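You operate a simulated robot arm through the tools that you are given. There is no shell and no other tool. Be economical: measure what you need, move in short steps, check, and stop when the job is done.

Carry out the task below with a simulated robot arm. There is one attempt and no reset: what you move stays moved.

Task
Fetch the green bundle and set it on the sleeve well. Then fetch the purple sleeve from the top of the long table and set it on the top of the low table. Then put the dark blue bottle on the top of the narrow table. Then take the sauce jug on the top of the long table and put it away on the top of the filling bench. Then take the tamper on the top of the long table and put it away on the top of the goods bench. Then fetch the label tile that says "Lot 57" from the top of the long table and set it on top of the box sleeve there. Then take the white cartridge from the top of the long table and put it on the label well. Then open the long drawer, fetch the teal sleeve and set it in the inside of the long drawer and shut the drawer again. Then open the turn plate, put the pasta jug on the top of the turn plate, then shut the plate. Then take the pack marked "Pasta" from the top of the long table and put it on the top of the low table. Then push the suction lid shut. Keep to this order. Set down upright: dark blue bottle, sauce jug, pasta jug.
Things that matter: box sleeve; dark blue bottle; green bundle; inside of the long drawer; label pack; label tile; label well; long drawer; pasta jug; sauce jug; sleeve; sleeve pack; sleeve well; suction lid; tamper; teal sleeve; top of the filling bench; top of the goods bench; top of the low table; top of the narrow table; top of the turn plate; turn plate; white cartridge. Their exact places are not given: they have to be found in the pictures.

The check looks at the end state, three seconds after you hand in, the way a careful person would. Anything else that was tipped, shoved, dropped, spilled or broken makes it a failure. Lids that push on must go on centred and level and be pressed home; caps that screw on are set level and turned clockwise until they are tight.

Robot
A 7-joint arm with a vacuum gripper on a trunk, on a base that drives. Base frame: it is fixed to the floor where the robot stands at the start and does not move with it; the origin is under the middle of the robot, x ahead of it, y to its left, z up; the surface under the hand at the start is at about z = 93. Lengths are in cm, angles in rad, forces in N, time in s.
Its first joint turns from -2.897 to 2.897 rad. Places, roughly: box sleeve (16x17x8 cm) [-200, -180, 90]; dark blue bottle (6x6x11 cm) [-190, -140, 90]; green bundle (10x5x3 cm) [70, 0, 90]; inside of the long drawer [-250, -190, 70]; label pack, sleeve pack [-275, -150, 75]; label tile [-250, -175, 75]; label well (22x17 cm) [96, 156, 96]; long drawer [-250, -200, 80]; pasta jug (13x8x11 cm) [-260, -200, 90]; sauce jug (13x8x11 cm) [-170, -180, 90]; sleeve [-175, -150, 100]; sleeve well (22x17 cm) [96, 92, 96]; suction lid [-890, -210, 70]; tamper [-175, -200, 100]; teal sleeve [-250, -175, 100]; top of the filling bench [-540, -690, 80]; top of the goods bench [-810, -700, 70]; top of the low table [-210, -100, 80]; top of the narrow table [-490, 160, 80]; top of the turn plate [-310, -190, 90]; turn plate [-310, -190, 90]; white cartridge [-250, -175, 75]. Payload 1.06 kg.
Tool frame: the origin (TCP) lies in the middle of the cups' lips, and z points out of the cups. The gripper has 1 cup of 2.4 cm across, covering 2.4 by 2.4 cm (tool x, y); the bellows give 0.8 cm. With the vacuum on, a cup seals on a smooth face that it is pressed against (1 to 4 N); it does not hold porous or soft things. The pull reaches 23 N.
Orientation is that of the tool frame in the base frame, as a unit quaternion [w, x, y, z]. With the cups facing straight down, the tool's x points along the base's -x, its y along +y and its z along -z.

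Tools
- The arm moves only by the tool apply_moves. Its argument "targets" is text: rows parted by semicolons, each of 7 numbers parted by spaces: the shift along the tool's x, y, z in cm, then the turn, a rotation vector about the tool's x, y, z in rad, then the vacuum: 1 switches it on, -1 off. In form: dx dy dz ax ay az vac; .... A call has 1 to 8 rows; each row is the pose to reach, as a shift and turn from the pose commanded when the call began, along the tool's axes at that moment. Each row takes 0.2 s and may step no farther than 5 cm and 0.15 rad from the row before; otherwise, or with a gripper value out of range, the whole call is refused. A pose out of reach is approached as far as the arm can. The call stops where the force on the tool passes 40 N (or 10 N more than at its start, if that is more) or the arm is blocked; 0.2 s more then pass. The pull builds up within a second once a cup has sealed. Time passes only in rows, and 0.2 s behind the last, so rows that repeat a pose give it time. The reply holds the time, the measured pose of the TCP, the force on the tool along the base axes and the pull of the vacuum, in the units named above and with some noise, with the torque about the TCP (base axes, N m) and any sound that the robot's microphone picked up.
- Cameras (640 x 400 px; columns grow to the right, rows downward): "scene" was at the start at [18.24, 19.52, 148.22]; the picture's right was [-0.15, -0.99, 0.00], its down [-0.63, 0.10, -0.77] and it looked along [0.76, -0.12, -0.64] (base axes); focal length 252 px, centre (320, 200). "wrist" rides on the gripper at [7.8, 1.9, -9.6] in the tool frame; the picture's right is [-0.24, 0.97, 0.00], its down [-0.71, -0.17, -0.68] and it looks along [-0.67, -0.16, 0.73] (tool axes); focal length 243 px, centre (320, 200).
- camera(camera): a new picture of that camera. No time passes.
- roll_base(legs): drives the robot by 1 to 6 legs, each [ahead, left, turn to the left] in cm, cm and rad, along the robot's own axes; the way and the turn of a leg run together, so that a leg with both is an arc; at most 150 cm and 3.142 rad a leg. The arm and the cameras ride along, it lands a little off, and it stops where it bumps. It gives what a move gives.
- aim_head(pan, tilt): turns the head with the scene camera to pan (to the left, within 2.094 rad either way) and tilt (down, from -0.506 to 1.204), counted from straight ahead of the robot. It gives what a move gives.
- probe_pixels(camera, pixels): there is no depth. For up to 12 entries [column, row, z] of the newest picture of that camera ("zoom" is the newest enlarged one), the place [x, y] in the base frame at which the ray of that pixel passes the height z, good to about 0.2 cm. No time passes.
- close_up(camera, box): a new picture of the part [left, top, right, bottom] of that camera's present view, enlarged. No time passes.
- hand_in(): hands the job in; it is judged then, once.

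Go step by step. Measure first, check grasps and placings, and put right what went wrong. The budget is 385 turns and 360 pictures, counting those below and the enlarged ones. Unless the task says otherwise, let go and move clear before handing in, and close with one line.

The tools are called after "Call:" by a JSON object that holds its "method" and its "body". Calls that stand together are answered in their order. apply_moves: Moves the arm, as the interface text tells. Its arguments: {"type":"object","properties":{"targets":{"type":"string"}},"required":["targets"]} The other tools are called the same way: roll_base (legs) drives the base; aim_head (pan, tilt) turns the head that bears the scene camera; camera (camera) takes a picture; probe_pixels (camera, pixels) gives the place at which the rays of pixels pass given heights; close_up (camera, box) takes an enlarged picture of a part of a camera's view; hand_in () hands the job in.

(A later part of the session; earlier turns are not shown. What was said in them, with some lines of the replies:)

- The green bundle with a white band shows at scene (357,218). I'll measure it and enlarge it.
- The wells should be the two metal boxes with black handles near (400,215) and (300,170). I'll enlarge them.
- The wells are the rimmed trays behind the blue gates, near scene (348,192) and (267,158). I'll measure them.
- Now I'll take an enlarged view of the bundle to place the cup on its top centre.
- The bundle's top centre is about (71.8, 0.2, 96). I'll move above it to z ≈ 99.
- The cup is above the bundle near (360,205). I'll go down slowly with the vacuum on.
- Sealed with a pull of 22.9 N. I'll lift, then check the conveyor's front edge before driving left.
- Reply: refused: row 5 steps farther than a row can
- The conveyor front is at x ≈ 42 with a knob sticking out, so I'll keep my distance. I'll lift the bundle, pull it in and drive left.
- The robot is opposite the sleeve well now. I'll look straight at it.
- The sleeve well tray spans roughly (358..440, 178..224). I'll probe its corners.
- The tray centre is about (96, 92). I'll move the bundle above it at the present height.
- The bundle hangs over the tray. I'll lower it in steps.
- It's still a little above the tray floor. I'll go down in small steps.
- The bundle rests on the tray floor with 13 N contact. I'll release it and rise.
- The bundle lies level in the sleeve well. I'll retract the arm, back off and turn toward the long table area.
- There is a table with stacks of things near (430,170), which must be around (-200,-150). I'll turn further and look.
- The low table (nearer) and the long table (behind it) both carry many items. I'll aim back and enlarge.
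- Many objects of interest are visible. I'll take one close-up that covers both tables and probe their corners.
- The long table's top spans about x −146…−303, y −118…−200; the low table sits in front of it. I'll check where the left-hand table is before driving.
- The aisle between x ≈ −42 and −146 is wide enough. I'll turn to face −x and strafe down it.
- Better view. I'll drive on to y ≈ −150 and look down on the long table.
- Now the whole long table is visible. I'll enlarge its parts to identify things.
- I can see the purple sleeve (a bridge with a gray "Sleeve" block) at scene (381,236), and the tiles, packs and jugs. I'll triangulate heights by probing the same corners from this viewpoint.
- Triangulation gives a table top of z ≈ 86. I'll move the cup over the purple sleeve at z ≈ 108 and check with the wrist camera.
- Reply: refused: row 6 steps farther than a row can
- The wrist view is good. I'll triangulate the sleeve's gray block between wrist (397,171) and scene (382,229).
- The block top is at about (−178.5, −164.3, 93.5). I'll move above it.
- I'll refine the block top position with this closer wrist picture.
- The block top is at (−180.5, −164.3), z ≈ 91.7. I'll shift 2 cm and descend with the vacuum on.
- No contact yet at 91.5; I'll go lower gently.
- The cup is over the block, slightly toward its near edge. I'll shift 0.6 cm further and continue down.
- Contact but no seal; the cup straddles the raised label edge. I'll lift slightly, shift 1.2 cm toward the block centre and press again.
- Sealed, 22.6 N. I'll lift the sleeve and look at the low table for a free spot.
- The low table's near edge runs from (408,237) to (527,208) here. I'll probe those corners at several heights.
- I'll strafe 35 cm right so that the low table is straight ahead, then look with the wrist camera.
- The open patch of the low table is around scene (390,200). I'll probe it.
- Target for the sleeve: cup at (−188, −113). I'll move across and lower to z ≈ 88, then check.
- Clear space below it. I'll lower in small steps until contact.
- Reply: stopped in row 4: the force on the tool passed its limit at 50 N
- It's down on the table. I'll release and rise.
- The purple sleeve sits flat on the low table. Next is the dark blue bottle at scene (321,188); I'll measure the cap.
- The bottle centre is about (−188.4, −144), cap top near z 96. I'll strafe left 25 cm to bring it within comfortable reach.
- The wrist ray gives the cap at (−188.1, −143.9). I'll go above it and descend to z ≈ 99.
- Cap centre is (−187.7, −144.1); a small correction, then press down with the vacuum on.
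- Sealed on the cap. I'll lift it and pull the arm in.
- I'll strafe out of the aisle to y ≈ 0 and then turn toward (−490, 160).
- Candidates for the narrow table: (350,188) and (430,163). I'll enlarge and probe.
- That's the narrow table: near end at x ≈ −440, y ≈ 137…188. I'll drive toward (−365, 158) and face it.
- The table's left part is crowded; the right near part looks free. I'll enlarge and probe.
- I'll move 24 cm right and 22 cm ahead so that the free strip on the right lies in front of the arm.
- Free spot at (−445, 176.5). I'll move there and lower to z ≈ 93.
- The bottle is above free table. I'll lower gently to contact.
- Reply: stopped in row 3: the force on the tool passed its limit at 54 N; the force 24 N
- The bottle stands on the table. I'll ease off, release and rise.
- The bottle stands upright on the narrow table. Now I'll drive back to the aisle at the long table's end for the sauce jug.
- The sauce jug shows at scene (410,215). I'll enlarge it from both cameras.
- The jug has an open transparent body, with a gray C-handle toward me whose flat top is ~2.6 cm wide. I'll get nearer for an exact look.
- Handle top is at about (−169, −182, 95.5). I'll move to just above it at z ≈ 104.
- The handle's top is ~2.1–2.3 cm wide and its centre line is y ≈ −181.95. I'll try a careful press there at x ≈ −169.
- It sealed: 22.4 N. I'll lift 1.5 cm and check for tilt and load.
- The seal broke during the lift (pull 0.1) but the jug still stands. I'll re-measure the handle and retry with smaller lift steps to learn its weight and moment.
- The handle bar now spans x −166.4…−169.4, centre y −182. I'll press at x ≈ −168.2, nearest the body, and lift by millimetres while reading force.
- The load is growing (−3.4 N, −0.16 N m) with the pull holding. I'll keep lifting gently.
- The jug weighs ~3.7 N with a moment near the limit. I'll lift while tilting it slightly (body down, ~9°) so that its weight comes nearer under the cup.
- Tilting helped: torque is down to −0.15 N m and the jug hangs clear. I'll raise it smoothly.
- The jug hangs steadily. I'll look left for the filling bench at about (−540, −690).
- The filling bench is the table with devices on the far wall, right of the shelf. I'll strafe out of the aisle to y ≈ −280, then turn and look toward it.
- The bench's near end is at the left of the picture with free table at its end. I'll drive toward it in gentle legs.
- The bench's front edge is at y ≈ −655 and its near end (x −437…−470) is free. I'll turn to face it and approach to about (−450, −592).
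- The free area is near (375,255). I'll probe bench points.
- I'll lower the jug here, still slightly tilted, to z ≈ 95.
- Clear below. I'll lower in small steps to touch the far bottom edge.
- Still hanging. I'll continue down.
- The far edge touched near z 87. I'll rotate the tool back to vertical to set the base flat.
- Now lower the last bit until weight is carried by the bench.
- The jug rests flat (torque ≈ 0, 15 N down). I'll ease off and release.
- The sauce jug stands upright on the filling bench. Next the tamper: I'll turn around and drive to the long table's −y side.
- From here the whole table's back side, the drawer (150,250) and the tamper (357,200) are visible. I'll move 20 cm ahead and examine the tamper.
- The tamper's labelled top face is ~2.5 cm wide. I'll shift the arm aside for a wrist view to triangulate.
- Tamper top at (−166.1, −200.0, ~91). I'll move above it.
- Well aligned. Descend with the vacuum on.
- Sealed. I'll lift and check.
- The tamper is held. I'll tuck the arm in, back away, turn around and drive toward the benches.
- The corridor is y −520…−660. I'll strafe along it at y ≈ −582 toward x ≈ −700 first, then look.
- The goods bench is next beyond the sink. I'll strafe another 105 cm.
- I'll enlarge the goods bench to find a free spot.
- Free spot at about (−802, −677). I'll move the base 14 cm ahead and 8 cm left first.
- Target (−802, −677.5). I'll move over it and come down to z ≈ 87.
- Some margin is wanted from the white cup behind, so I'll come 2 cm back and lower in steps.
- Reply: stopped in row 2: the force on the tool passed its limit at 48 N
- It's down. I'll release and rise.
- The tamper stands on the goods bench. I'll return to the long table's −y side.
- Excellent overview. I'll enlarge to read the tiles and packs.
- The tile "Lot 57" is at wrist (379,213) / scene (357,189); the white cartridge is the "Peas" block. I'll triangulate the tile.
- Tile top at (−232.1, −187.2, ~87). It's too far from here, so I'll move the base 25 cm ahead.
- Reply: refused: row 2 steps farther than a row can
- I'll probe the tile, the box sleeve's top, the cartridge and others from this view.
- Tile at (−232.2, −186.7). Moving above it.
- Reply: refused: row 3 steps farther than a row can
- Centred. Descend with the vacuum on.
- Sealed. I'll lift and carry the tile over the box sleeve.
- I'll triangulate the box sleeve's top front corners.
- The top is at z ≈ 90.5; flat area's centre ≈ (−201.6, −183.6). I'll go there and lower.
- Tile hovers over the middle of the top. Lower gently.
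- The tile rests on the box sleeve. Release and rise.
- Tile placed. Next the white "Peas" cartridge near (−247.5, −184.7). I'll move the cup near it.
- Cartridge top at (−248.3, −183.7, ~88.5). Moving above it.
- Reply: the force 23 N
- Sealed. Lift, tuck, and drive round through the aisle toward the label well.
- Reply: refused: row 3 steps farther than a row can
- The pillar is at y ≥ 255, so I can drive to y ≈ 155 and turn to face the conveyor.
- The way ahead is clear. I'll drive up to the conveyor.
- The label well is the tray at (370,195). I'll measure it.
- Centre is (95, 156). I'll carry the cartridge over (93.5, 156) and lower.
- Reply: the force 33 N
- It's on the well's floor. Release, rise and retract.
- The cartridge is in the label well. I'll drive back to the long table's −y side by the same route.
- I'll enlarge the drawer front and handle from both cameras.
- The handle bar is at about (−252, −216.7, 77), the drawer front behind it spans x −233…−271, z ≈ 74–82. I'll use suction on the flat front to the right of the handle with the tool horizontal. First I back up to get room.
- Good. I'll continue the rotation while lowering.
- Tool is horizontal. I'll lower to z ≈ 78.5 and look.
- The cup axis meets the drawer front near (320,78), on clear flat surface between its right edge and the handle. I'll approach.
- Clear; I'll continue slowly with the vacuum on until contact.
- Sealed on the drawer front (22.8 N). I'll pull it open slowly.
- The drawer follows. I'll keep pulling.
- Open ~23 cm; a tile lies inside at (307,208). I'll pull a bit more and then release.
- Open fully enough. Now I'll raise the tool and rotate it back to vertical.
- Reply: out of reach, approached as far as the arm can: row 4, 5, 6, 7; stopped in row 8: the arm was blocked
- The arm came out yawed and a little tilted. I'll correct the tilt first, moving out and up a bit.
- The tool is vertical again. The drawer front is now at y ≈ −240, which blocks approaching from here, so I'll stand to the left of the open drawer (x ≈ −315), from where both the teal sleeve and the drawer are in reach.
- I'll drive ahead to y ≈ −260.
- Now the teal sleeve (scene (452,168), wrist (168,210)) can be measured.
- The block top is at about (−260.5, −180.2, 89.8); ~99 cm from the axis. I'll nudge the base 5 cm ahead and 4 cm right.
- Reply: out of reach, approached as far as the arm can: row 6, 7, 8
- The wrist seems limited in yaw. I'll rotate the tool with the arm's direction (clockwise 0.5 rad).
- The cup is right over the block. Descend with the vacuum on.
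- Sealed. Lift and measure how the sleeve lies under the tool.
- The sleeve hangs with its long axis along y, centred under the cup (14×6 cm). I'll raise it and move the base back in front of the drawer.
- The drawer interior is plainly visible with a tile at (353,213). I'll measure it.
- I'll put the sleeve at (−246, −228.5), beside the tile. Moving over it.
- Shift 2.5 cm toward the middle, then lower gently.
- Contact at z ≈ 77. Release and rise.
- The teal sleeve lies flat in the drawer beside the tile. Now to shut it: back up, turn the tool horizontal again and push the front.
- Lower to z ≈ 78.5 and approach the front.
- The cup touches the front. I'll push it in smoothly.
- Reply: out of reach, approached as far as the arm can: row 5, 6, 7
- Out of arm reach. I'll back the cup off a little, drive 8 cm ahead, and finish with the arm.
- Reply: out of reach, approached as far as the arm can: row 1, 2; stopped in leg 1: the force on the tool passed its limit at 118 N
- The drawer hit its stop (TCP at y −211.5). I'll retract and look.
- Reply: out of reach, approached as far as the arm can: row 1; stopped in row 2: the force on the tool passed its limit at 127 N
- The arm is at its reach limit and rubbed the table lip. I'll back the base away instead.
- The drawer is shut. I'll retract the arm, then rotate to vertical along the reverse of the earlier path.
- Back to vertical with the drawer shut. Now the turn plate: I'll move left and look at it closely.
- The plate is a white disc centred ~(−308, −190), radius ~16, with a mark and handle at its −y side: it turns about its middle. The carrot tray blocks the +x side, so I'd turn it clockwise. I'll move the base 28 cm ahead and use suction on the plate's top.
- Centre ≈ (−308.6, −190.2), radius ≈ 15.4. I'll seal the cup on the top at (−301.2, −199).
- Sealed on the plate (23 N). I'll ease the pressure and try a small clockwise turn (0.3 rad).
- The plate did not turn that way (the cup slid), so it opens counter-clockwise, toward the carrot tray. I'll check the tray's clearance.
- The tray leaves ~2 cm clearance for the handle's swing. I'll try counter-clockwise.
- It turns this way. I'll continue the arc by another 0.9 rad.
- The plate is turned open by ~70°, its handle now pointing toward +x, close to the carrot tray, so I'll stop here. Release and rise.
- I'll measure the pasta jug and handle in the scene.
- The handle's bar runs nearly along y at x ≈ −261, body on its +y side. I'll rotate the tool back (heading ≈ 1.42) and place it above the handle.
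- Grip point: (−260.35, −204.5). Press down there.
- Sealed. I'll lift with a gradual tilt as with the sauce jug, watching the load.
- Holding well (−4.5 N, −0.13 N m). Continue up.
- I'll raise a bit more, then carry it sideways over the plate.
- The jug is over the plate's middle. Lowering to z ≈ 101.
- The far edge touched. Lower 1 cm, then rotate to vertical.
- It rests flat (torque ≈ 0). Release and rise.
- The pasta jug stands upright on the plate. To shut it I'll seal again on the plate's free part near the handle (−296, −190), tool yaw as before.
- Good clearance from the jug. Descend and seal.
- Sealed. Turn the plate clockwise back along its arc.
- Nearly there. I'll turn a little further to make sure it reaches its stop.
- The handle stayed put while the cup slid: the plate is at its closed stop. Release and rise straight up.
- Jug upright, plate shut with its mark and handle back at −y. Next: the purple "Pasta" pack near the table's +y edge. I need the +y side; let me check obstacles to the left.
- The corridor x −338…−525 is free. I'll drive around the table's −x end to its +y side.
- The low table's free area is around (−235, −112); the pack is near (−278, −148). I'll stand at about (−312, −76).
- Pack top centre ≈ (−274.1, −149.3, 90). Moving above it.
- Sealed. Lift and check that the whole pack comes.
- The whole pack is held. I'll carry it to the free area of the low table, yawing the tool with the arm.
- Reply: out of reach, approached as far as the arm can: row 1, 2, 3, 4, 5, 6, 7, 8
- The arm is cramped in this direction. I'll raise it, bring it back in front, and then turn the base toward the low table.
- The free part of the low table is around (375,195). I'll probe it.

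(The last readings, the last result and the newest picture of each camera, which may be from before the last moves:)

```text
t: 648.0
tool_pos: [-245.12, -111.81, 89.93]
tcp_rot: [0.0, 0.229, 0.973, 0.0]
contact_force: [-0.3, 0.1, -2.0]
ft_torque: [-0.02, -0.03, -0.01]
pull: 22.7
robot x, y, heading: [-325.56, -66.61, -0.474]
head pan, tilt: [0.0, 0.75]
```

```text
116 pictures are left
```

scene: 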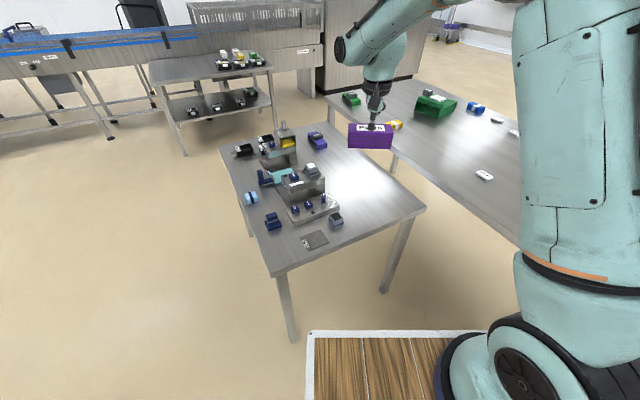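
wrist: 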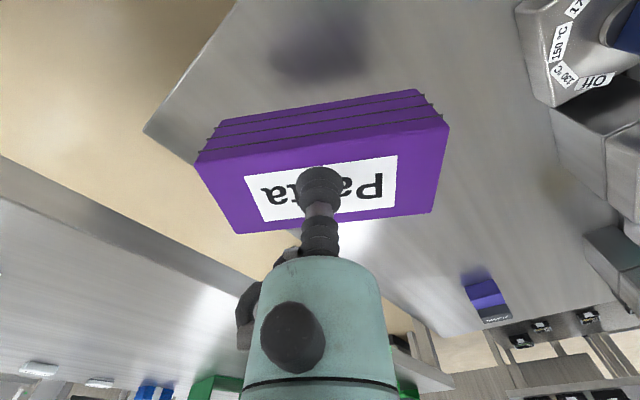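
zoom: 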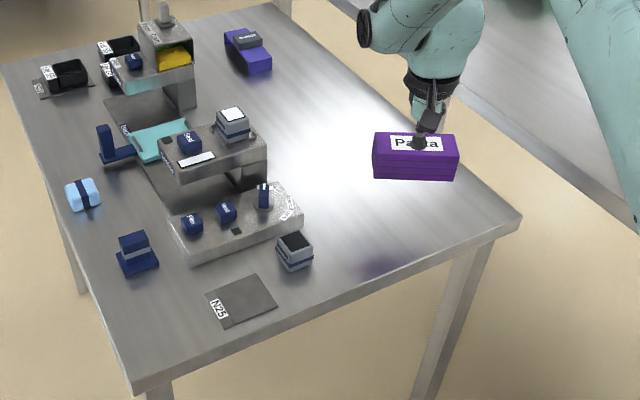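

Slightly inward, then lower.

Call:
{"method": "apply_moves", "body": {"targets": "-1.1 2.2 2 0 0 0 1;-1.1 2.2 5 0 0 0 1;-1.1 2.2 7.5 0 0 0 1;-1.1 2.2 9 0 0 0 1"}}

Call:
{"method": "apply_moves", "body": {"targets": "0 0 0.6 0 0 0 1;0 0 1.2 0 0 0 1"}}

Call:
{"method": "apply_moves", "body": {"targets": "0 0 0.5 0 0 0 1;0 0 1 0 0 0 1"}}

Call:
{"method": "close_up", "body": {"camera": "scene", "box": [250, 120, 442, 280]}}

```text
t: 649.0
tool_pos: [-243.28, -110.3, 80.72]
tcp_rot: [0.0, 0.23, 0.973, 0.0]
contact_force: [0.8, -1.2, -1.7]
ft_torque: [-0.01, -0.01, 0.0]
pull: 22.7
robot x, y, heading: [-325.82, -66.56, -0.475]
head pan, tilt: [0.0, 0.75]
```

```text
t: 649.6
tool_pos: [-243.19, -110.43, 79.76]
tcp_rot: [0.002, 0.23, 0.973, 0.0]
contact_force: [-3.6, 0.0, 15.8]
ft_torque: [0.04, -0.02, 0.04]
pull: 23.0
robot x, y, heading: [-325.57, -67.4, -0.472]
head pan, tilt: [0.0, 0.75]
```

```text
t: 650.3
tool_pos: [-242.88, -110.53, 79.1]
tcp_rot: [0.005, 0.228, 0.974, -0.001]
contact_force: [0.5, 0.1, 13.9]
ft_torque: [0.05, 0.01, 0.05]
pull: 22.8
robot x, y, heading: [-325.93, -66.59, -0.473]
head pan, tilt: [0.0, 0.75]
stopped in row 2: the force on the tool passed its limit at 45 N (the readings are from after the stop); the commanded pose is now the measured one
```

```text
2.50 times, centred on (346, 200) of scene
```

zoom: 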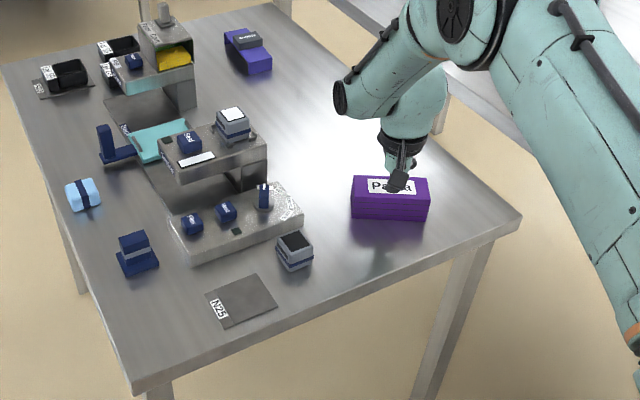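

On the table. Release and rise.

Call:
{"method": "apply_moves", "body": {"targets": "0 0 -0.3 0 0 0 -1;0 0 -0.3 0 0 0 -1;0 0 -0.3 0 0 0 -1;0 0 -0.5 0 0 0 -1;0 0 -2.5 0 0 0 -1;0 0 -7 0 0 0 -1;0 0 -12 0 0 0 -1;0 0 -17 0 0 0 -1"}}

Call:
{"method": "apply_moves", "body": {"targets": "0 0 -5 0 0 0 -1;0 0 -10 0 0 0 -1;0 0 -15 0 0 0 -1;4 0 -18 0 0 0 -1;8.5 0 -19 0 0 0 -1;13 0 -20 0 0 0 -1;17.5 0 -20 0 0 0 -1;22 0 -20 0 0 0 -1"}}

Call:
{"method": "close_up", "body": {"camera": "scene", "box": [250, 120, 442, 280]}}

```text
t: 652.1
tool_pos: [-243.17, -110.49, 95.67]
tcp_rot: [0.001, 0.229, 0.973, -0.001]
contact_force: [-0.3, 0.1, -0.4]
ft_torque: [0.01, 0.0, 0.02]
pull: 0.0
robot x, y, heading: [-325.94, -66.72, -0.475]
head pan, tilt: [0.0, 0.75]
```

```text
t: 653.9
tool_pos: [-262.83, -100.46, 115.64]
tcp_rot: [0.002, 0.229, 0.973, -0.001]
contact_force: [0.2, -0.3, -0.1]
ft_torque: [-0.01, 0.01, 0.01]
pull: 0.0
robot x, y, heading: [-325.76, -66.63, -0.472]
head pan, tilt: [0.0, 0.75]
```

```text
2.50 times, centred on (346, 200) of scene
```

zoom: 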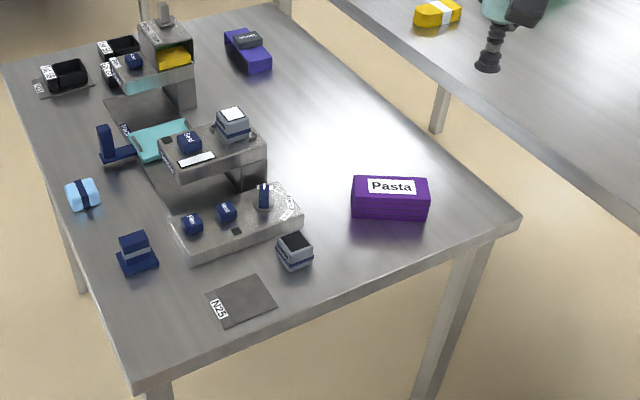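

The pack lies on the low table. Finally the suction lid near (−890, −210). I'll drive back to the corridor at x ≈ −430 and down toward the benches to find a way there.

Call:
{"method": "roll_base", "body": {"legs": [[-100, 0, 0], [0, 0, -1.1], [140, -5, 0], [140, -5, 0], [140, 0, 0], [120, 0, 0]]}}

Call:
{"method": "aim_head", "body": {"pan": -1.2, "tilt": 0.3}}

Call:
{"method": "camera", "body": {"camera": "scene"}}

```text
t: 687.6
tool_pos: [-431.29, -637.3, 115.84]
tcp_rot: [0.002, 0.707, 0.708, -0.002]
contact_force: [0.2, -0.4, -0.3]
ft_torque: [0.0, -0.01, 0.01]
pull: 0.1
robot x, y, heading: [-429.6, -566.0, -1.579]
head pan, tilt: [0.0, 0.75]
```

```text
t: 689.0
tool_pos: [-431.34, -637.38, 115.75]
tcp_rot: [0.001, 0.707, 0.708, -0.002]
contact_force: [-0.4, 0.1, 0.0]
ft_torque: [-0.01, 0.02, -0.03]
pull: 0.0
robot x, y, heading: [-429.21, -565.88, -1.577]
head pan, tilt: [-1.201, 0.3]
```

```text
113 pictures are left
```

scene: 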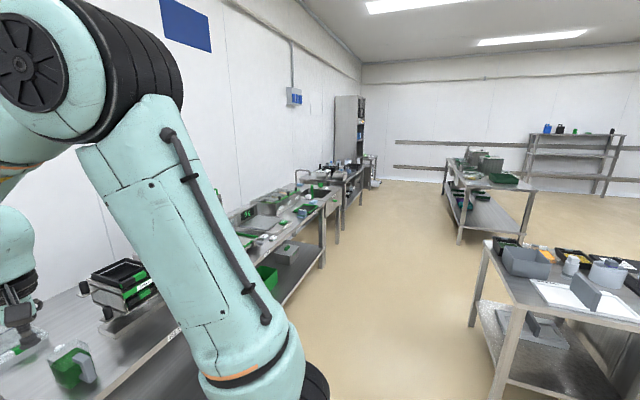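

There is a gap between the trolley and the next table row. I'll strafe to x ≈ −665 and look north.

Call:
{"method": "roll_base", "body": {"legs": [[10, 0, 0], [0, -120, 0], [0, -118, 0]]}}

Call:
{"method": "aim_head", "body": {"pan": -2.09, "tilt": 0.3}}

Call:
{"method": "camera", "body": {"camera": "scene"}}

```text
t: 701.5
tool_pos: [-671.32, -645.08, 115.89]
tcp_rot: [0.001, 0.705, 0.709, -0.001]
contact_force: [0.4, 0.3, 0.1]
ft_torque: [-0.02, -0.03, -0.01]
pull: 0.0
robot x, y, heading: [-669.72, -573.66, -1.583]
head pan, tilt: [-1.201, 0.3]
```

```text
t: 702.7
tool_pos: [-671.35, -645.0, 115.79]
tcp_rot: [0.002, 0.705, 0.709, -0.002]
contact_force: [0.3, 1.0, -1.1]
ft_torque: [0.01, -0.02, -0.02]
pull: 0.0
robot x, y, heading: [-669.58, -573.5, -1.579]
head pan, tilt: [-2.089, 0.3]
```

```text
112 pictures are left
```

scene: 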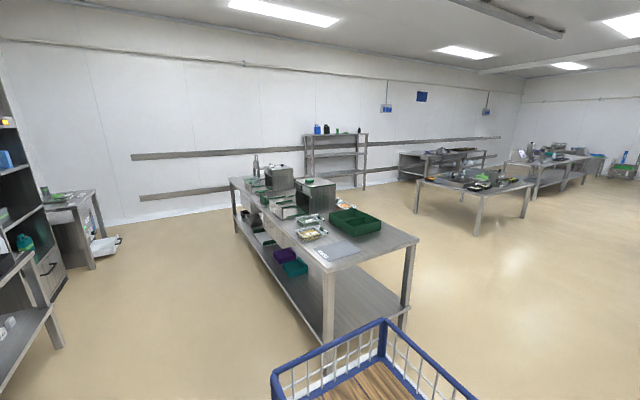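

Call:
{"method": "close_up", "body": {"camera": "scene", "box": [390, 120, 640, 240]}}

Call:
{"method": "probe_pixels", "body": {"camera": "scene", "pixels": [[330, 345, 0], [405, 310, 0], [418, 240, 80], [325, 270, 80], [478, 233, 0], [523, 213, 0], [415, 212, 0], [538, 196, 0]]}}

```text
2.56 times, centred on (515, 180) of scene
```

zoom: 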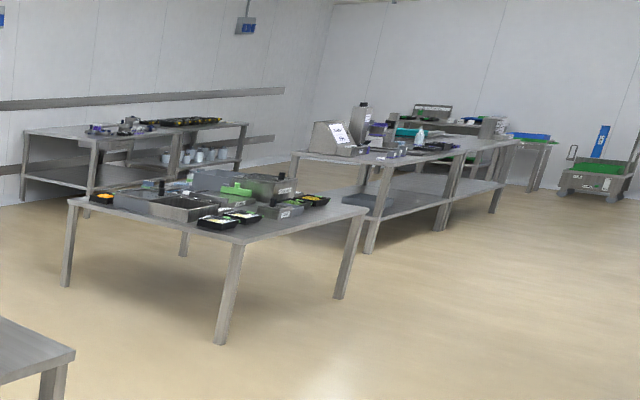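

```text
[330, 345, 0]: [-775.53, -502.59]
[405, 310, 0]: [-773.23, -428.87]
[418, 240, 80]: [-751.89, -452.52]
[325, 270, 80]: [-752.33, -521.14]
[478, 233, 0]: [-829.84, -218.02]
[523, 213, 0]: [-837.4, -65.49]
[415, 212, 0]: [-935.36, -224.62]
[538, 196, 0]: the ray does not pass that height
```

The target table is in the near part: x ≈ −830…−940, y ≈ −225…−60. I'll back north through the gap, turn via −x, and strafe in front of its −y side.

Call:
{"method": "roll_base", "body": {"legs": [[-120, 3, 0], [-115, 0, 0], [0, 0, -3.14]]}}

Call:
{"method": "aim_head", "body": {"pan": 0.7, "tilt": 0.4}}

Call:
{"method": "camera", "body": {"camera": "scene"}}

```text
t: 721.7
tool_pos: [-667.42, -267.53, 115.85]
tcp_rot: [0.003, -0.7, 0.714, 0.001]
contact_force: [-0.3, -0.2, 0.0]
ft_torque: [0.0, 0.0, -0.01]
pull: 0.1
robot x, y, heading: [-670.67, -338.97, 1.542]
head pan, tilt: [-2.089, 0.3]
```

```text
t: 724.2
tool_pos: [-667.36, -267.55, 115.7]
tcp_rot: [0.001, -0.7, 0.714, 0.001]
contact_force: [-1.0, -0.1, -0.2]
ft_torque: [-0.01, 0.0, 0.02]
pull: 0.2
robot x, y, heading: [-670.91, -338.85, 1.54]
head pan, tilt: [0.7, 0.4]
```

```text
110 pictures are left
```

scene: 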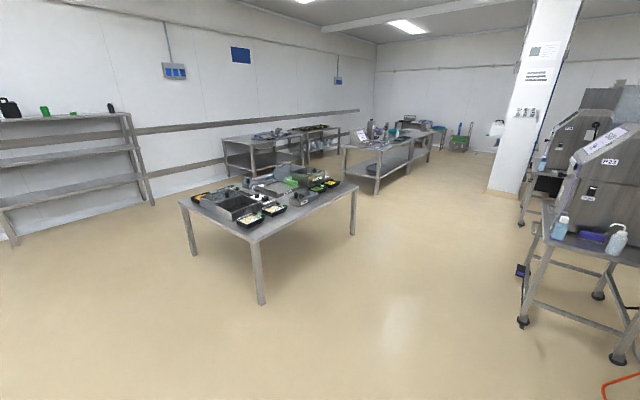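

Call:
{"method": "close_up", "body": {"camera": "scene", "box": [170, 150, 370, 270]}}

Call:
{"method": "probe_pixels", "body": {"camera": "scene", "pixels": [[254, 240, 70], [180, 203, 70], [357, 186, 70], [262, 303, 0]]}}

```text
3.20 times, centred on (270, 210) of scene
```

zoom: 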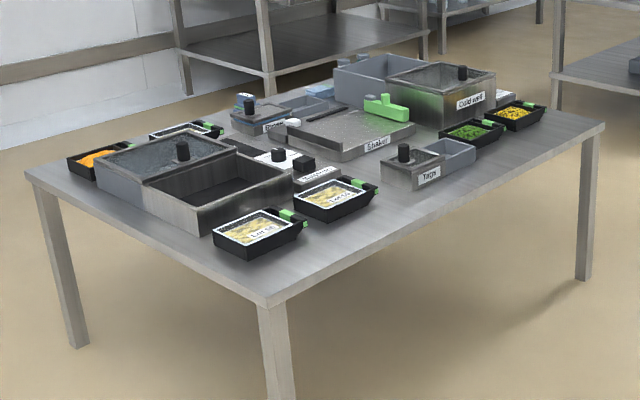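

```text
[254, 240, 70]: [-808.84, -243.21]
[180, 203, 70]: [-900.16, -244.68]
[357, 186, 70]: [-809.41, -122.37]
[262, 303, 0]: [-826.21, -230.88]
```

The table holds boxes with sliding lids; I need the one labelled for suction. I'll go closer, in front of the −y side.

Call:
{"method": "roll_base", "body": {"legs": [[0, 110, 0.03], [0, 90, 0]]}}

Call:
{"method": "aim_head", "body": {"pan": 0.0, "tilt": 0.65}}

Call:
{"method": "camera", "body": {"camera": "scene"}}

```text
t: 734.2
tool_pos: [-871.08, -267.9, 115.72]
tcp_rot: [-0.002, 0.718, -0.696, -0.002]
contact_force: [0.2, 0.1, 0.2]
ft_torque: [0.03, 0.01, 0.01]
pull: 0.1
robot x, y, heading: [-871.1, -339.16, 1.593]
head pan, tilt: [0.7, 0.4]
```

```text
t: 735.2
tool_pos: [-871.07, -267.82, 115.7]
tcp_rot: [-0.002, 0.718, -0.696, -0.002]
contact_force: [-0.6, -0.6, 0.6]
ft_torque: [0.01, 0.0, -0.02]
pull: 0.0
robot x, y, heading: [-871.36, -339.36, 1.585]
head pan, tilt: [0.0, 0.649]
```

```text
108 pictures are left
```

scene: 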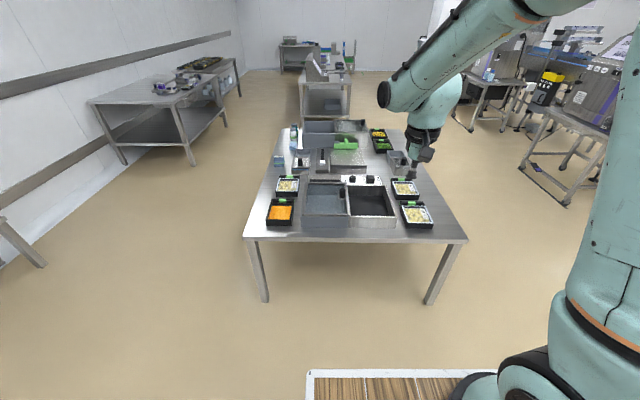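

Call:
{"method": "close_up", "body": {"camera": "scene", "box": [255, 110, 445, 245]}}

Call:
{"method": "camera", "body": {"camera": "wrist"}}

```text
2.96 times, centred on (350, 178) of scene
```

zoom: 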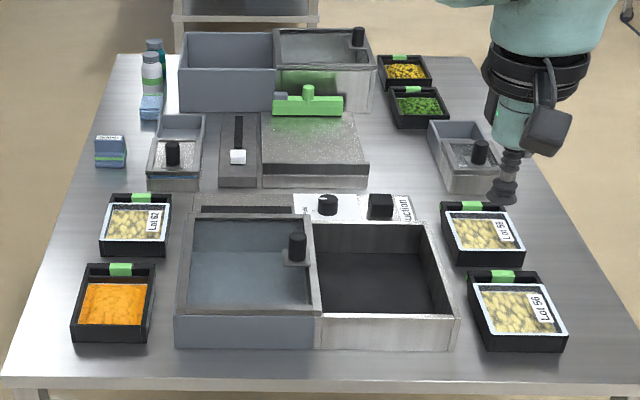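

```text
106 pictures are left
```

wrist: 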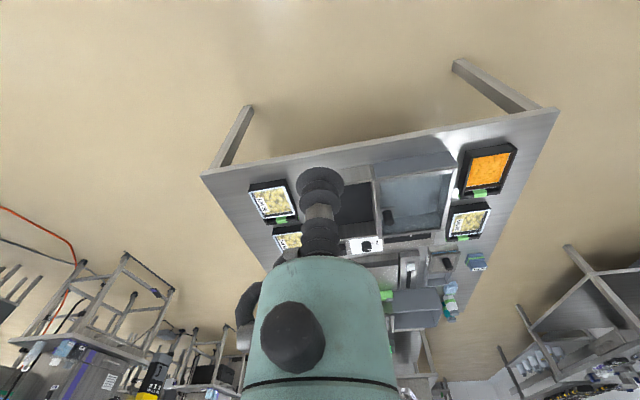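

Call:
{"method": "close_up", "body": {"camera": "scene", "box": [295, 165, 405, 235]}}

Call:
{"method": "close_up", "body": {"camera": "wrist", "box": [330, 130, 490, 260]}}

Call:
{"method": "close_up", "body": {"camera": "scene", "box": [285, 110, 425, 180]}}

```text
5.71 times, centred on (350, 200) of scene
```

zoom: 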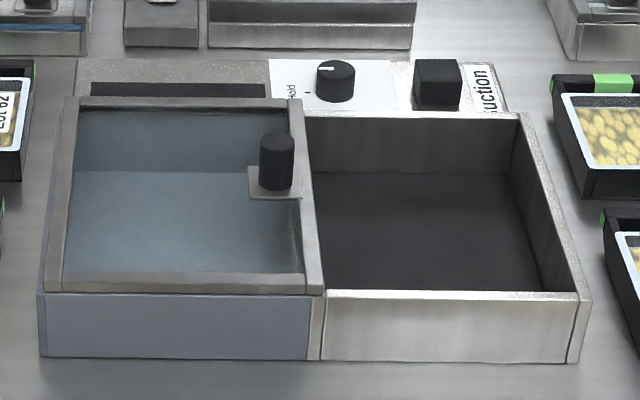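

```text
3.08 times, centred on (410, 195) of wrist
```

zoom: 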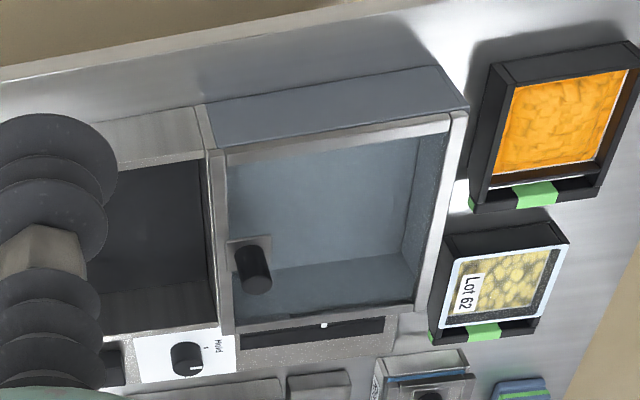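

```text
4.57 times, centred on (355, 145) of scene
```

zoom: 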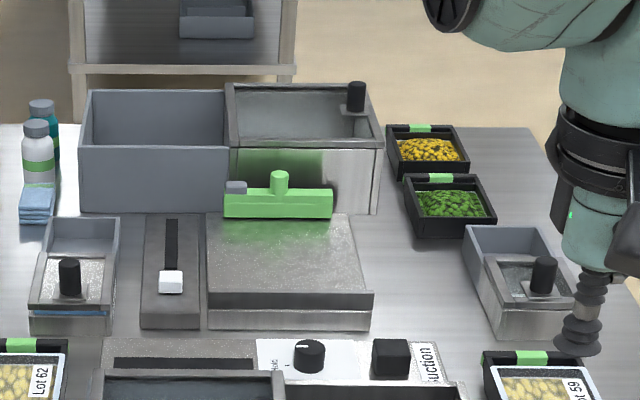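

The lid (glass in a frame with a black knob at its +x end) stands over the blue-gray left half; the metal box at right is open beside the "Suction" panel. Shutting means sliding the lid +x. I'll move 38 cm closer and measure.

Call:
{"method": "roll_base", "body": {"legs": [[38, 8, -0.018]]}}

Call:
{"method": "apply_moves", "body": {"targets": "2 -4 0 0 0 0 -1;4 -8 0 0 0 0 -1;6 -11 0 0 0 0 -1"}}

Call:
{"method": "camera", "body": {"camera": "scene"}}

Call:
{"method": "camera", "body": {"camera": "wrist"}}

```text
t: 737.6
tool_pos: [-877.82, -230.37, 115.78]
tcp_rot: [-0.002, 0.709, -0.705, -0.002]
contact_force: [0.0, 0.6, 0.0]
ft_torque: [-0.01, 0.01, 0.0]
pull: 0.1
robot x, y, heading: [-879.86, -301.96, 1.563]
head pan, tilt: [0.0, 0.649]
```

```text
t: 738.5
tool_pos: [-866.83, -236.34, 115.82]
tcp_rot: [-0.001, 0.71, -0.704, -0.001]
contact_force: [-0.4, 0.0, -0.1]
ft_torque: [-0.05, 0.0, -0.02]
pull: 0.0
robot x, y, heading: [-879.56, -301.78, 1.565]
head pan, tilt: [0.0, 0.649]
```

```text
102 pictures are left
```

scene: 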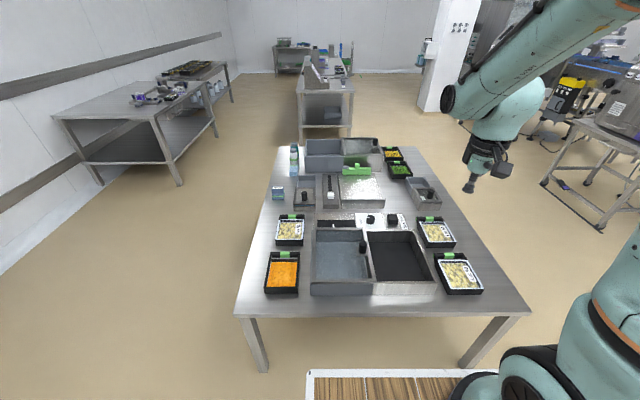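

```text
101 pictures are left
```

wrist: 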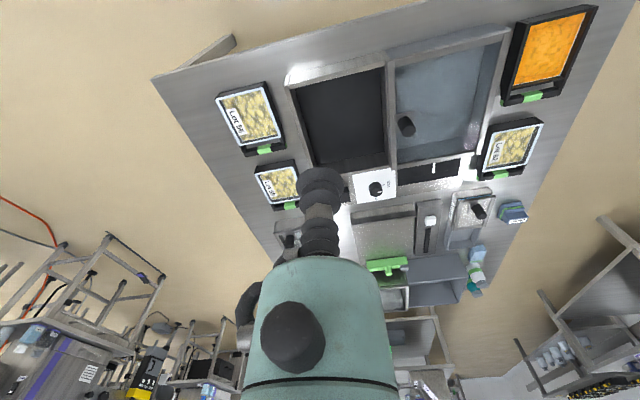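

Call:
{"method": "close_up", "body": {"camera": "scene", "box": [300, 215, 444, 305]}}

Call:
{"method": "close_up", "body": {"camera": "wrist", "box": [280, 20, 520, 180]}}

```text
4.44 times, centred on (372, 260) of scene
```

zoom: 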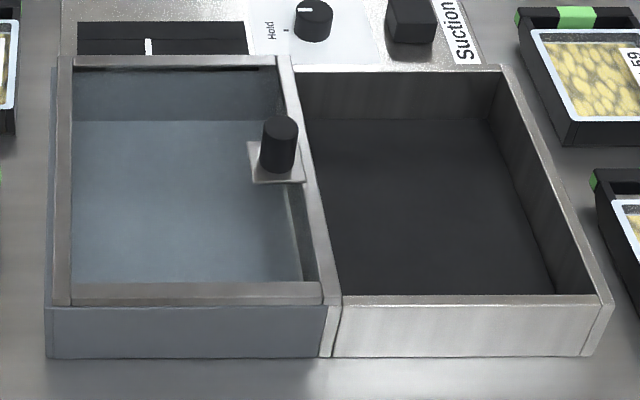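

```text
2.50 times, centred on (400, 100) of wrist
```

zoom: 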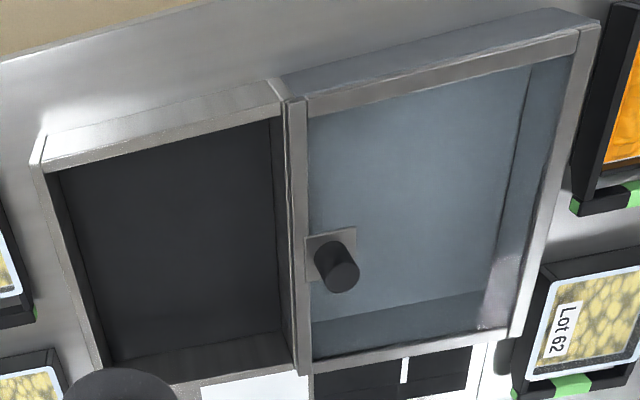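

Call:
{"method": "probe_pixels", "body": {"camera": "scene", "pixels": [[363.2, 243.1, 78], [363.2, 243.1, 81], [363.2, 243.1, 84], [314, 277, 76], [372, 283, 76], [314, 228, 76], [436, 282, 76], [240, 316, 69]]}}

Call:
{"method": "probe_pixels", "body": {"camera": "wrist", "pixels": [[408, 130, 78], [408, 130, 81], [408, 130, 84], [391, 60, 76], [503, 35, 76], [393, 164, 76], [480, 150, 76], [298, 85, 76]]}}

```text
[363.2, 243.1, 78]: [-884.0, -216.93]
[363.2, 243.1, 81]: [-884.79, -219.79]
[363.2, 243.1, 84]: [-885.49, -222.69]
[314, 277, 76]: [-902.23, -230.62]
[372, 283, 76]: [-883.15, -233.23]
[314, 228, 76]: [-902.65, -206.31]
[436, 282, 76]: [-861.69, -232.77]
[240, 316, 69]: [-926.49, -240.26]
```

```text
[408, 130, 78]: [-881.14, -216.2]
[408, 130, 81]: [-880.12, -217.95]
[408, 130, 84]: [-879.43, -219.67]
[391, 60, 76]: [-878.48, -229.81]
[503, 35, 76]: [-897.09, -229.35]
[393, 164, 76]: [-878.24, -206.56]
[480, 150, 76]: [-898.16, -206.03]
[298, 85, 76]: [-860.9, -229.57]
```

The heights are lower than assumed. I'll re-probe at lower z.

Call:
{"method": "probe_pixels", "body": {"camera": "scene", "pixels": [[363.2, 243.1, 72], [363.2, 243.1, 74], [314, 277, 68], [372, 283, 68], [314, 228, 68], [372, 283, 70], [436, 282, 68], [314, 277, 70]]}}

Call:
{"method": "probe_pixels", "body": {"camera": "wrist", "pixels": [[408, 130, 72], [408, 130, 74], [391, 60, 68], [503, 35, 68], [393, 164, 68], [391, 60, 70], [298, 85, 68], [503, 35, 70]]}}

```text
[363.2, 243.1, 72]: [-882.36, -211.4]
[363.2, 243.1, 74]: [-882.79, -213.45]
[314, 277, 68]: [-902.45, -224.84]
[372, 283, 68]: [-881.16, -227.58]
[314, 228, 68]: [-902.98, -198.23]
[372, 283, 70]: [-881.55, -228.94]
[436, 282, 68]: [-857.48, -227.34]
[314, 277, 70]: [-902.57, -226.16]
```

```text
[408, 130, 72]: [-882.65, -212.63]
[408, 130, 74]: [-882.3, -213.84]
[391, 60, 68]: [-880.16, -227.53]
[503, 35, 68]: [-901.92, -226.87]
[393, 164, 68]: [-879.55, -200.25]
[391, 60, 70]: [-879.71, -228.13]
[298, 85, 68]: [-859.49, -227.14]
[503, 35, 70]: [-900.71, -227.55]
```

Knob top: (−882.5, −212.9, ~73.3), ~3 cm wide; the lid must slide ≈ 21.5 cm in +x. I'll put the cup above the knob.

Call:
{"method": "apply_moves", "body": {"targets": "-4 2.6 0 0 0 0 -1;-8 5.2 0 0 0 0 -1;-12 7.8 0 0 0 0 -1;-16 10.4 0 0 0 0 -1;-20 13 0 0 0 0 -1;-23.5 15.5 0 0 0 0 -1;-23.5 15.5 5 0 0 0 -1;-23.5 15.5 10 0 0 0 -1"}}

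Call:
{"method": "apply_moves", "body": {"targets": "0 0 5 0 0 0 -1;0 0 10 0 0 0 -1;0 0 15 0 0 0 -1;0 0 20 0 0 0 -1;0 0 24 0 0 0 -1"}}

Call:
{"method": "camera", "body": {"camera": "scene"}}

Call:
{"method": "camera", "body": {"camera": "wrist"}}

```text
t: 740.2
tool_pos: [-882.39, -212.75, 105.94]
tcp_rot: [-0.002, 0.709, -0.705, -0.003]
contact_force: [0.3, -0.2, 0.6]
ft_torque: [-0.01, -0.03, -0.02]
pull: 0.1
robot x, y, heading: [-879.56, -301.72, 1.56]
head pan, tilt: [0.0, 0.649]
```

```text
t: 741.5
tool_pos: [-882.4, -212.64, 81.77]
tcp_rot: [-0.002, 0.709, -0.705, -0.002]
contact_force: [0.3, 0.3, 0.1]
ft_torque: [0.04, 0.03, 0.0]
pull: 0.0
robot x, y, heading: [-879.3, -301.87, 1.566]
head pan, tilt: [0.0, 0.649]
```

```text
98 pictures are left
```

scene: 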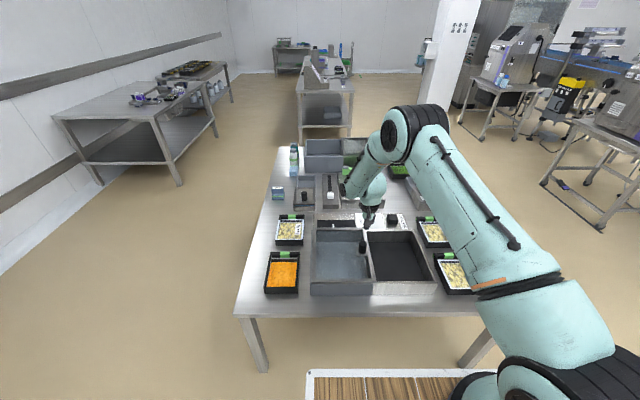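

```text
97 pictures are left
```

wrist: 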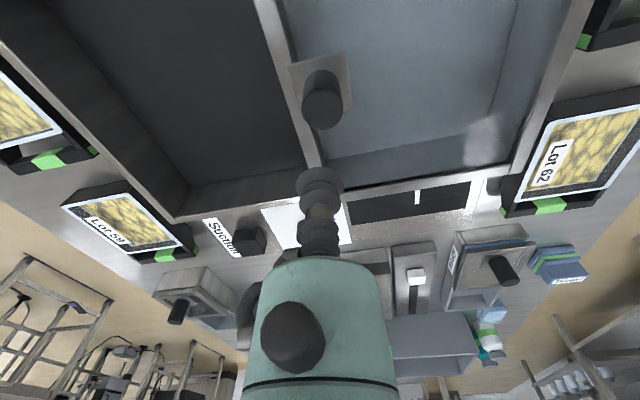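

Call:
{"method": "probe_pixels", "body": {"camera": "wrist", "pixels": [[323, 105, 72], [323, 105, 73.5], [323, 105, 75], [303, 105, 73.5], [343, 105, 73.5]]}}

Call:
{"method": "close_up", "body": {"camera": "scene", "box": [330, 190, 410, 260]}}

```text
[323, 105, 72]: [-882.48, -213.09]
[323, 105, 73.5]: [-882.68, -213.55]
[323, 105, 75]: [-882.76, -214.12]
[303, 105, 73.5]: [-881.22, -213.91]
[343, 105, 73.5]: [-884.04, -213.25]
```

```text
5.71 times, centred on (370, 225) of scene
```

zoom: 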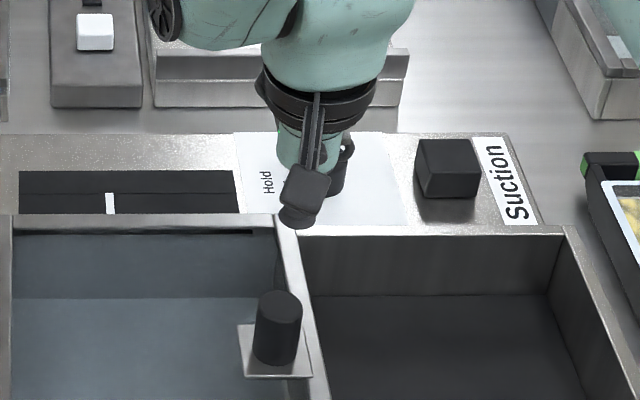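

Call:
{"method": "apply_moves", "body": {"targets": "0.6 0.1 3 0 0 0 1;0.6 0.1 6 0 0 0 1;0.6 0.1 7.5 0 0 0 1;0.6 0.1 8.3 0 0 0 1;0.6 0.1 8.3 0 0 0 1"}}

Call:
{"method": "close_up", "body": {"camera": "wrist", "box": [240, 90, 400, 230]}}

```text
t: 742.6
tool_pos: [-882.36, -213.4, 73.64]
tcp_rot: [-0.002, 0.709, -0.705, -0.001]
contact_force: [1.9, -4.3, 3.4]
ft_torque: [0.19, 0.16, 0.04]
pull: 22.9
robot x, y, heading: [-879.43, -301.78, 1.563]
head pan, tilt: [0.0, 0.649]
```

```text
2.86 times, centred on (320, 160) of wrist
```

zoom: 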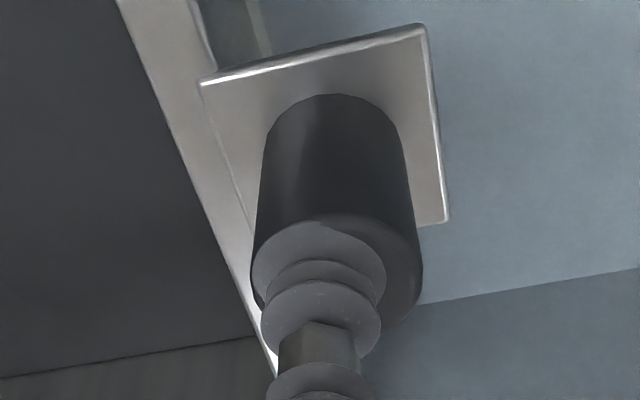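

Sealed on the knob. I'll slide it slowly in +x.

Call:
{"method": "apply_moves", "body": {"targets": "0 -0.4 0 0 0 0 1;0 -1 0 0 0 0 1;0 -1.8 0 0 0 0 1;0 -2.8 0 0 0 0 1;0 -3.8 0 0 0 0 1"}}

Call:
{"method": "close_up", "body": {"camera": "scene", "box": [300, 190, 444, 305]}}

```text
t: 743.9
tool_pos: [-878.63, -213.34, 73.66]
tcp_rot: [-0.002, 0.709, -0.705, -0.002]
contact_force: [1.5, -3.4, -9.6]
ft_torque: [0.0, 0.03, -0.11]
pull: 23.0
robot x, y, heading: [-879.48, -301.73, 1.56]
head pan, tilt: [0.0, 0.649]
```

```text
3.48 times, centred on (372, 248) of scene
```

zoom: 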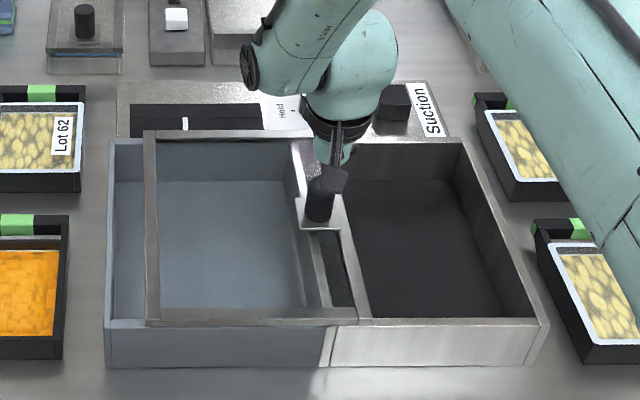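

The lid slides. I'll continue.

Call:
{"method": "apply_moves", "body": {"targets": "0 -1 0 0 0 0 1;0 -2.5 0 0 0 0 1;0 -4 0 0 0 0 1;0 -5.5 0 0 0 0 1;0 -7 0 0 0 0 1;0 -8.5 0 0 0 0 1;0 -10 0 0 0 0 1;0 -11 0 0 0 0 1"}}

Call:
{"method": "apply_moves", "body": {"targets": "0 -1 0 0 0 0 1;0 -2.2 0 0 0 0 1;0 -3.4 0 0 0 0 1;0 -4.6 0 0 0 0 1;0 -5.6 0 0 0 0 1;0 -6.2 0 0 0 0 1"}}

Call:
{"method": "close_up", "body": {"camera": "scene", "box": [300, 190, 444, 305]}}

```text
t: 745.6
tool_pos: [-867.6, -213.17, 73.5]
tcp_rot: [-0.002, 0.71, -0.705, -0.001]
contact_force: [1.8, -3.2, 3.9]
ft_torque: [-0.02, 0.02, -0.04]
pull: 23.3
robot x, y, heading: [-879.79, -301.68, 1.564]
head pan, tilt: [0.0, 0.649]
```

```text
t: 747.0
tool_pos: [-861.5, -213.21, 73.47]
tcp_rot: [-0.002, 0.709, -0.705, -0.001]
contact_force: [1.2, -7.4, 1.4]
ft_torque: [0.02, 0.02, -0.11]
pull: 22.5
robot x, y, heading: [-879.58, -301.79, 1.56]
head pan, tilt: [0.0, 0.649]
```

```text
3.48 times, centred on (372, 248) of scene
```

zoom: 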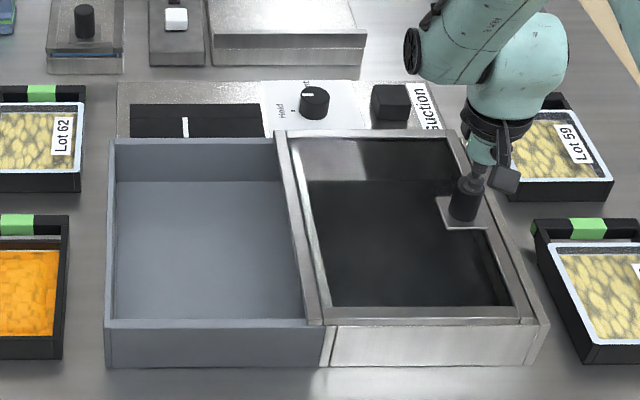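

About 1 cm remains at the right. I'll push on to the stop.

Call:
{"method": "apply_moves", "body": {"targets": "0 -0.5 0 0 0 0 1;0 -1 0 0 0 0 1;0 -1.5 0 0 0 0 1;0 -2 0 0 0 0 1"}}

Call:
{"method": "close_up", "body": {"camera": "scene", "box": [300, 190, 444, 305]}}

```text
t: 748.0
tool_pos: [-859.48, -213.13, 73.6]
tcp_rot: [-0.001, 0.709, -0.706, -0.002]
contact_force: [0.4, -4.9, -5.0]
ft_torque: [0.01, 0.06, -0.02]
pull: 22.1
robot x, y, heading: [-879.55, -301.58, 1.562]
head pan, tilt: [0.0, 0.649]
```

```text
3.48 times, centred on (372, 248) of scene
```

zoom: 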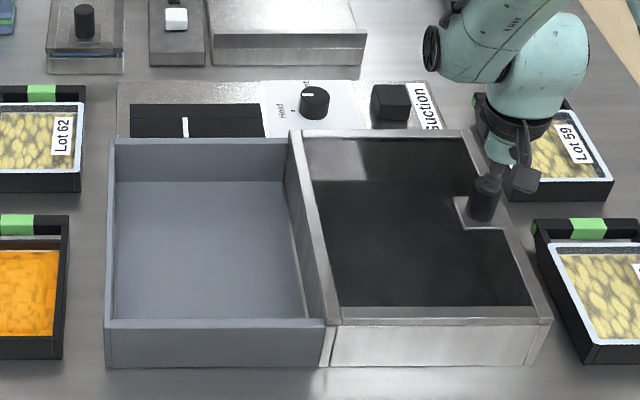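

The lid now matches the box edges. A small further push to confirm the stop.

Call:
{"method": "apply_moves", "body": {"targets": "0 -0.4 0 0 0 0 1;0 -0.8 0 0 0 0 1;0 -1.2 0 0 0 0 1"}}

Call:
{"method": "close_up", "body": {"camera": "scene", "box": [300, 190, 444, 305]}}

```text
t: 748.9
tool_pos: [-858.16, -213.08, 73.55]
tcp_rot: [-0.001, 0.709, -0.705, -0.002]
contact_force: [0.0, -0.7, 0.9]
ft_torque: [0.01, -0.01, 0.04]
pull: 0.1
robot x, y, heading: [-879.71, -301.5, 1.566]
head pan, tilt: [0.0, 0.649]
```

```text
3.48 times, centred on (372, 248) of scene
```

zoom: 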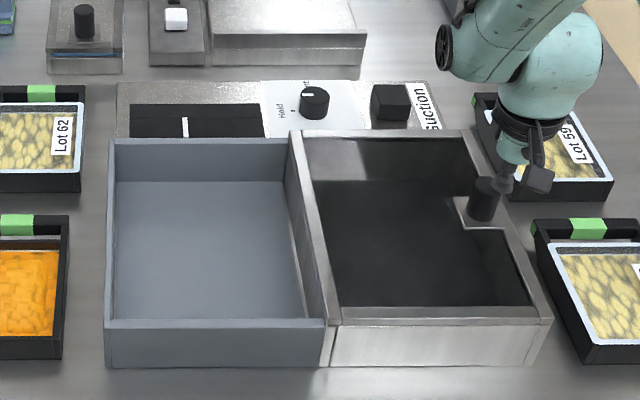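

The lid stopped at its end and the cup slid off: it is shut. Rise and retract.

Call:
{"method": "apply_moves", "body": {"targets": "0 0 -2 0 0 0 -1;0 0 -6 0 0 0 -1;0 0 -11 0 0 0 -1;0 0 -16 0 0 0 -1;0 0 -21 0 0 0 -1;0 0 -26 0 0 0 -1;0 0 -31 0 0 0 -1;0 0 -36 0 0 0 -1"}}

Call:
{"method": "apply_moves", "body": {"targets": "4.5 0 0 0 0 0 -1;9 0 0 0 0 0 -1;13.5 0 0 0 0 0 -1;18 0 0 0 0 0 -1;22.5 0 0 0 0 0 -1"}}

Call:
{"method": "close_up", "body": {"camera": "scene", "box": [255, 135, 495, 305]}}

```text
t: 750.6
tool_pos: [-858.1, -213.27, 109.69]
tcp_rot: [0.0, 0.709, -0.705, -0.002]
contact_force: [0.0, 0.5, -0.7]
ft_torque: [0.0, 0.04, -0.02]
pull: 0.1
robot x, y, heading: [-879.46, -301.44, 1.565]
head pan, tilt: [0.0, 0.649]
```

```text
t: 751.9
tool_pos: [-858.07, -235.9, 109.3]
tcp_rot: [-0.001, 0.71, -0.704, -0.001]
contact_force: [-0.8, 0.4, -0.8]
ft_torque: [-0.01, 0.0, -0.03]
pull: 0.0
robot x, y, heading: [-879.46, -301.74, 1.559]
head pan, tilt: [0.0, 0.649]
```

```text
2.35 times, centred on (375, 220) of scene
```

zoom: 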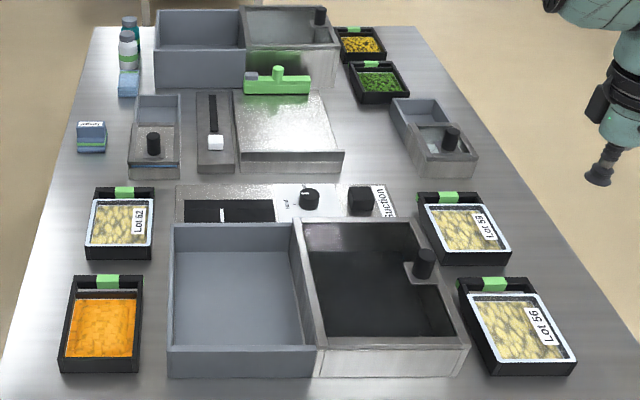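

The suction lid covers the metal box just like the other closed lids, and nothing around it moved. All steps are done, so I hand in.

Call:
{"method": "hand_in", "body": {}}

```text
The job is handed in.
```

I carried out all eleven steps in the order you gave and handed the job in. At the last look, each item was in place and both jugs and the bottle stood upright. The drawer, turn plate and suction lid were shut.
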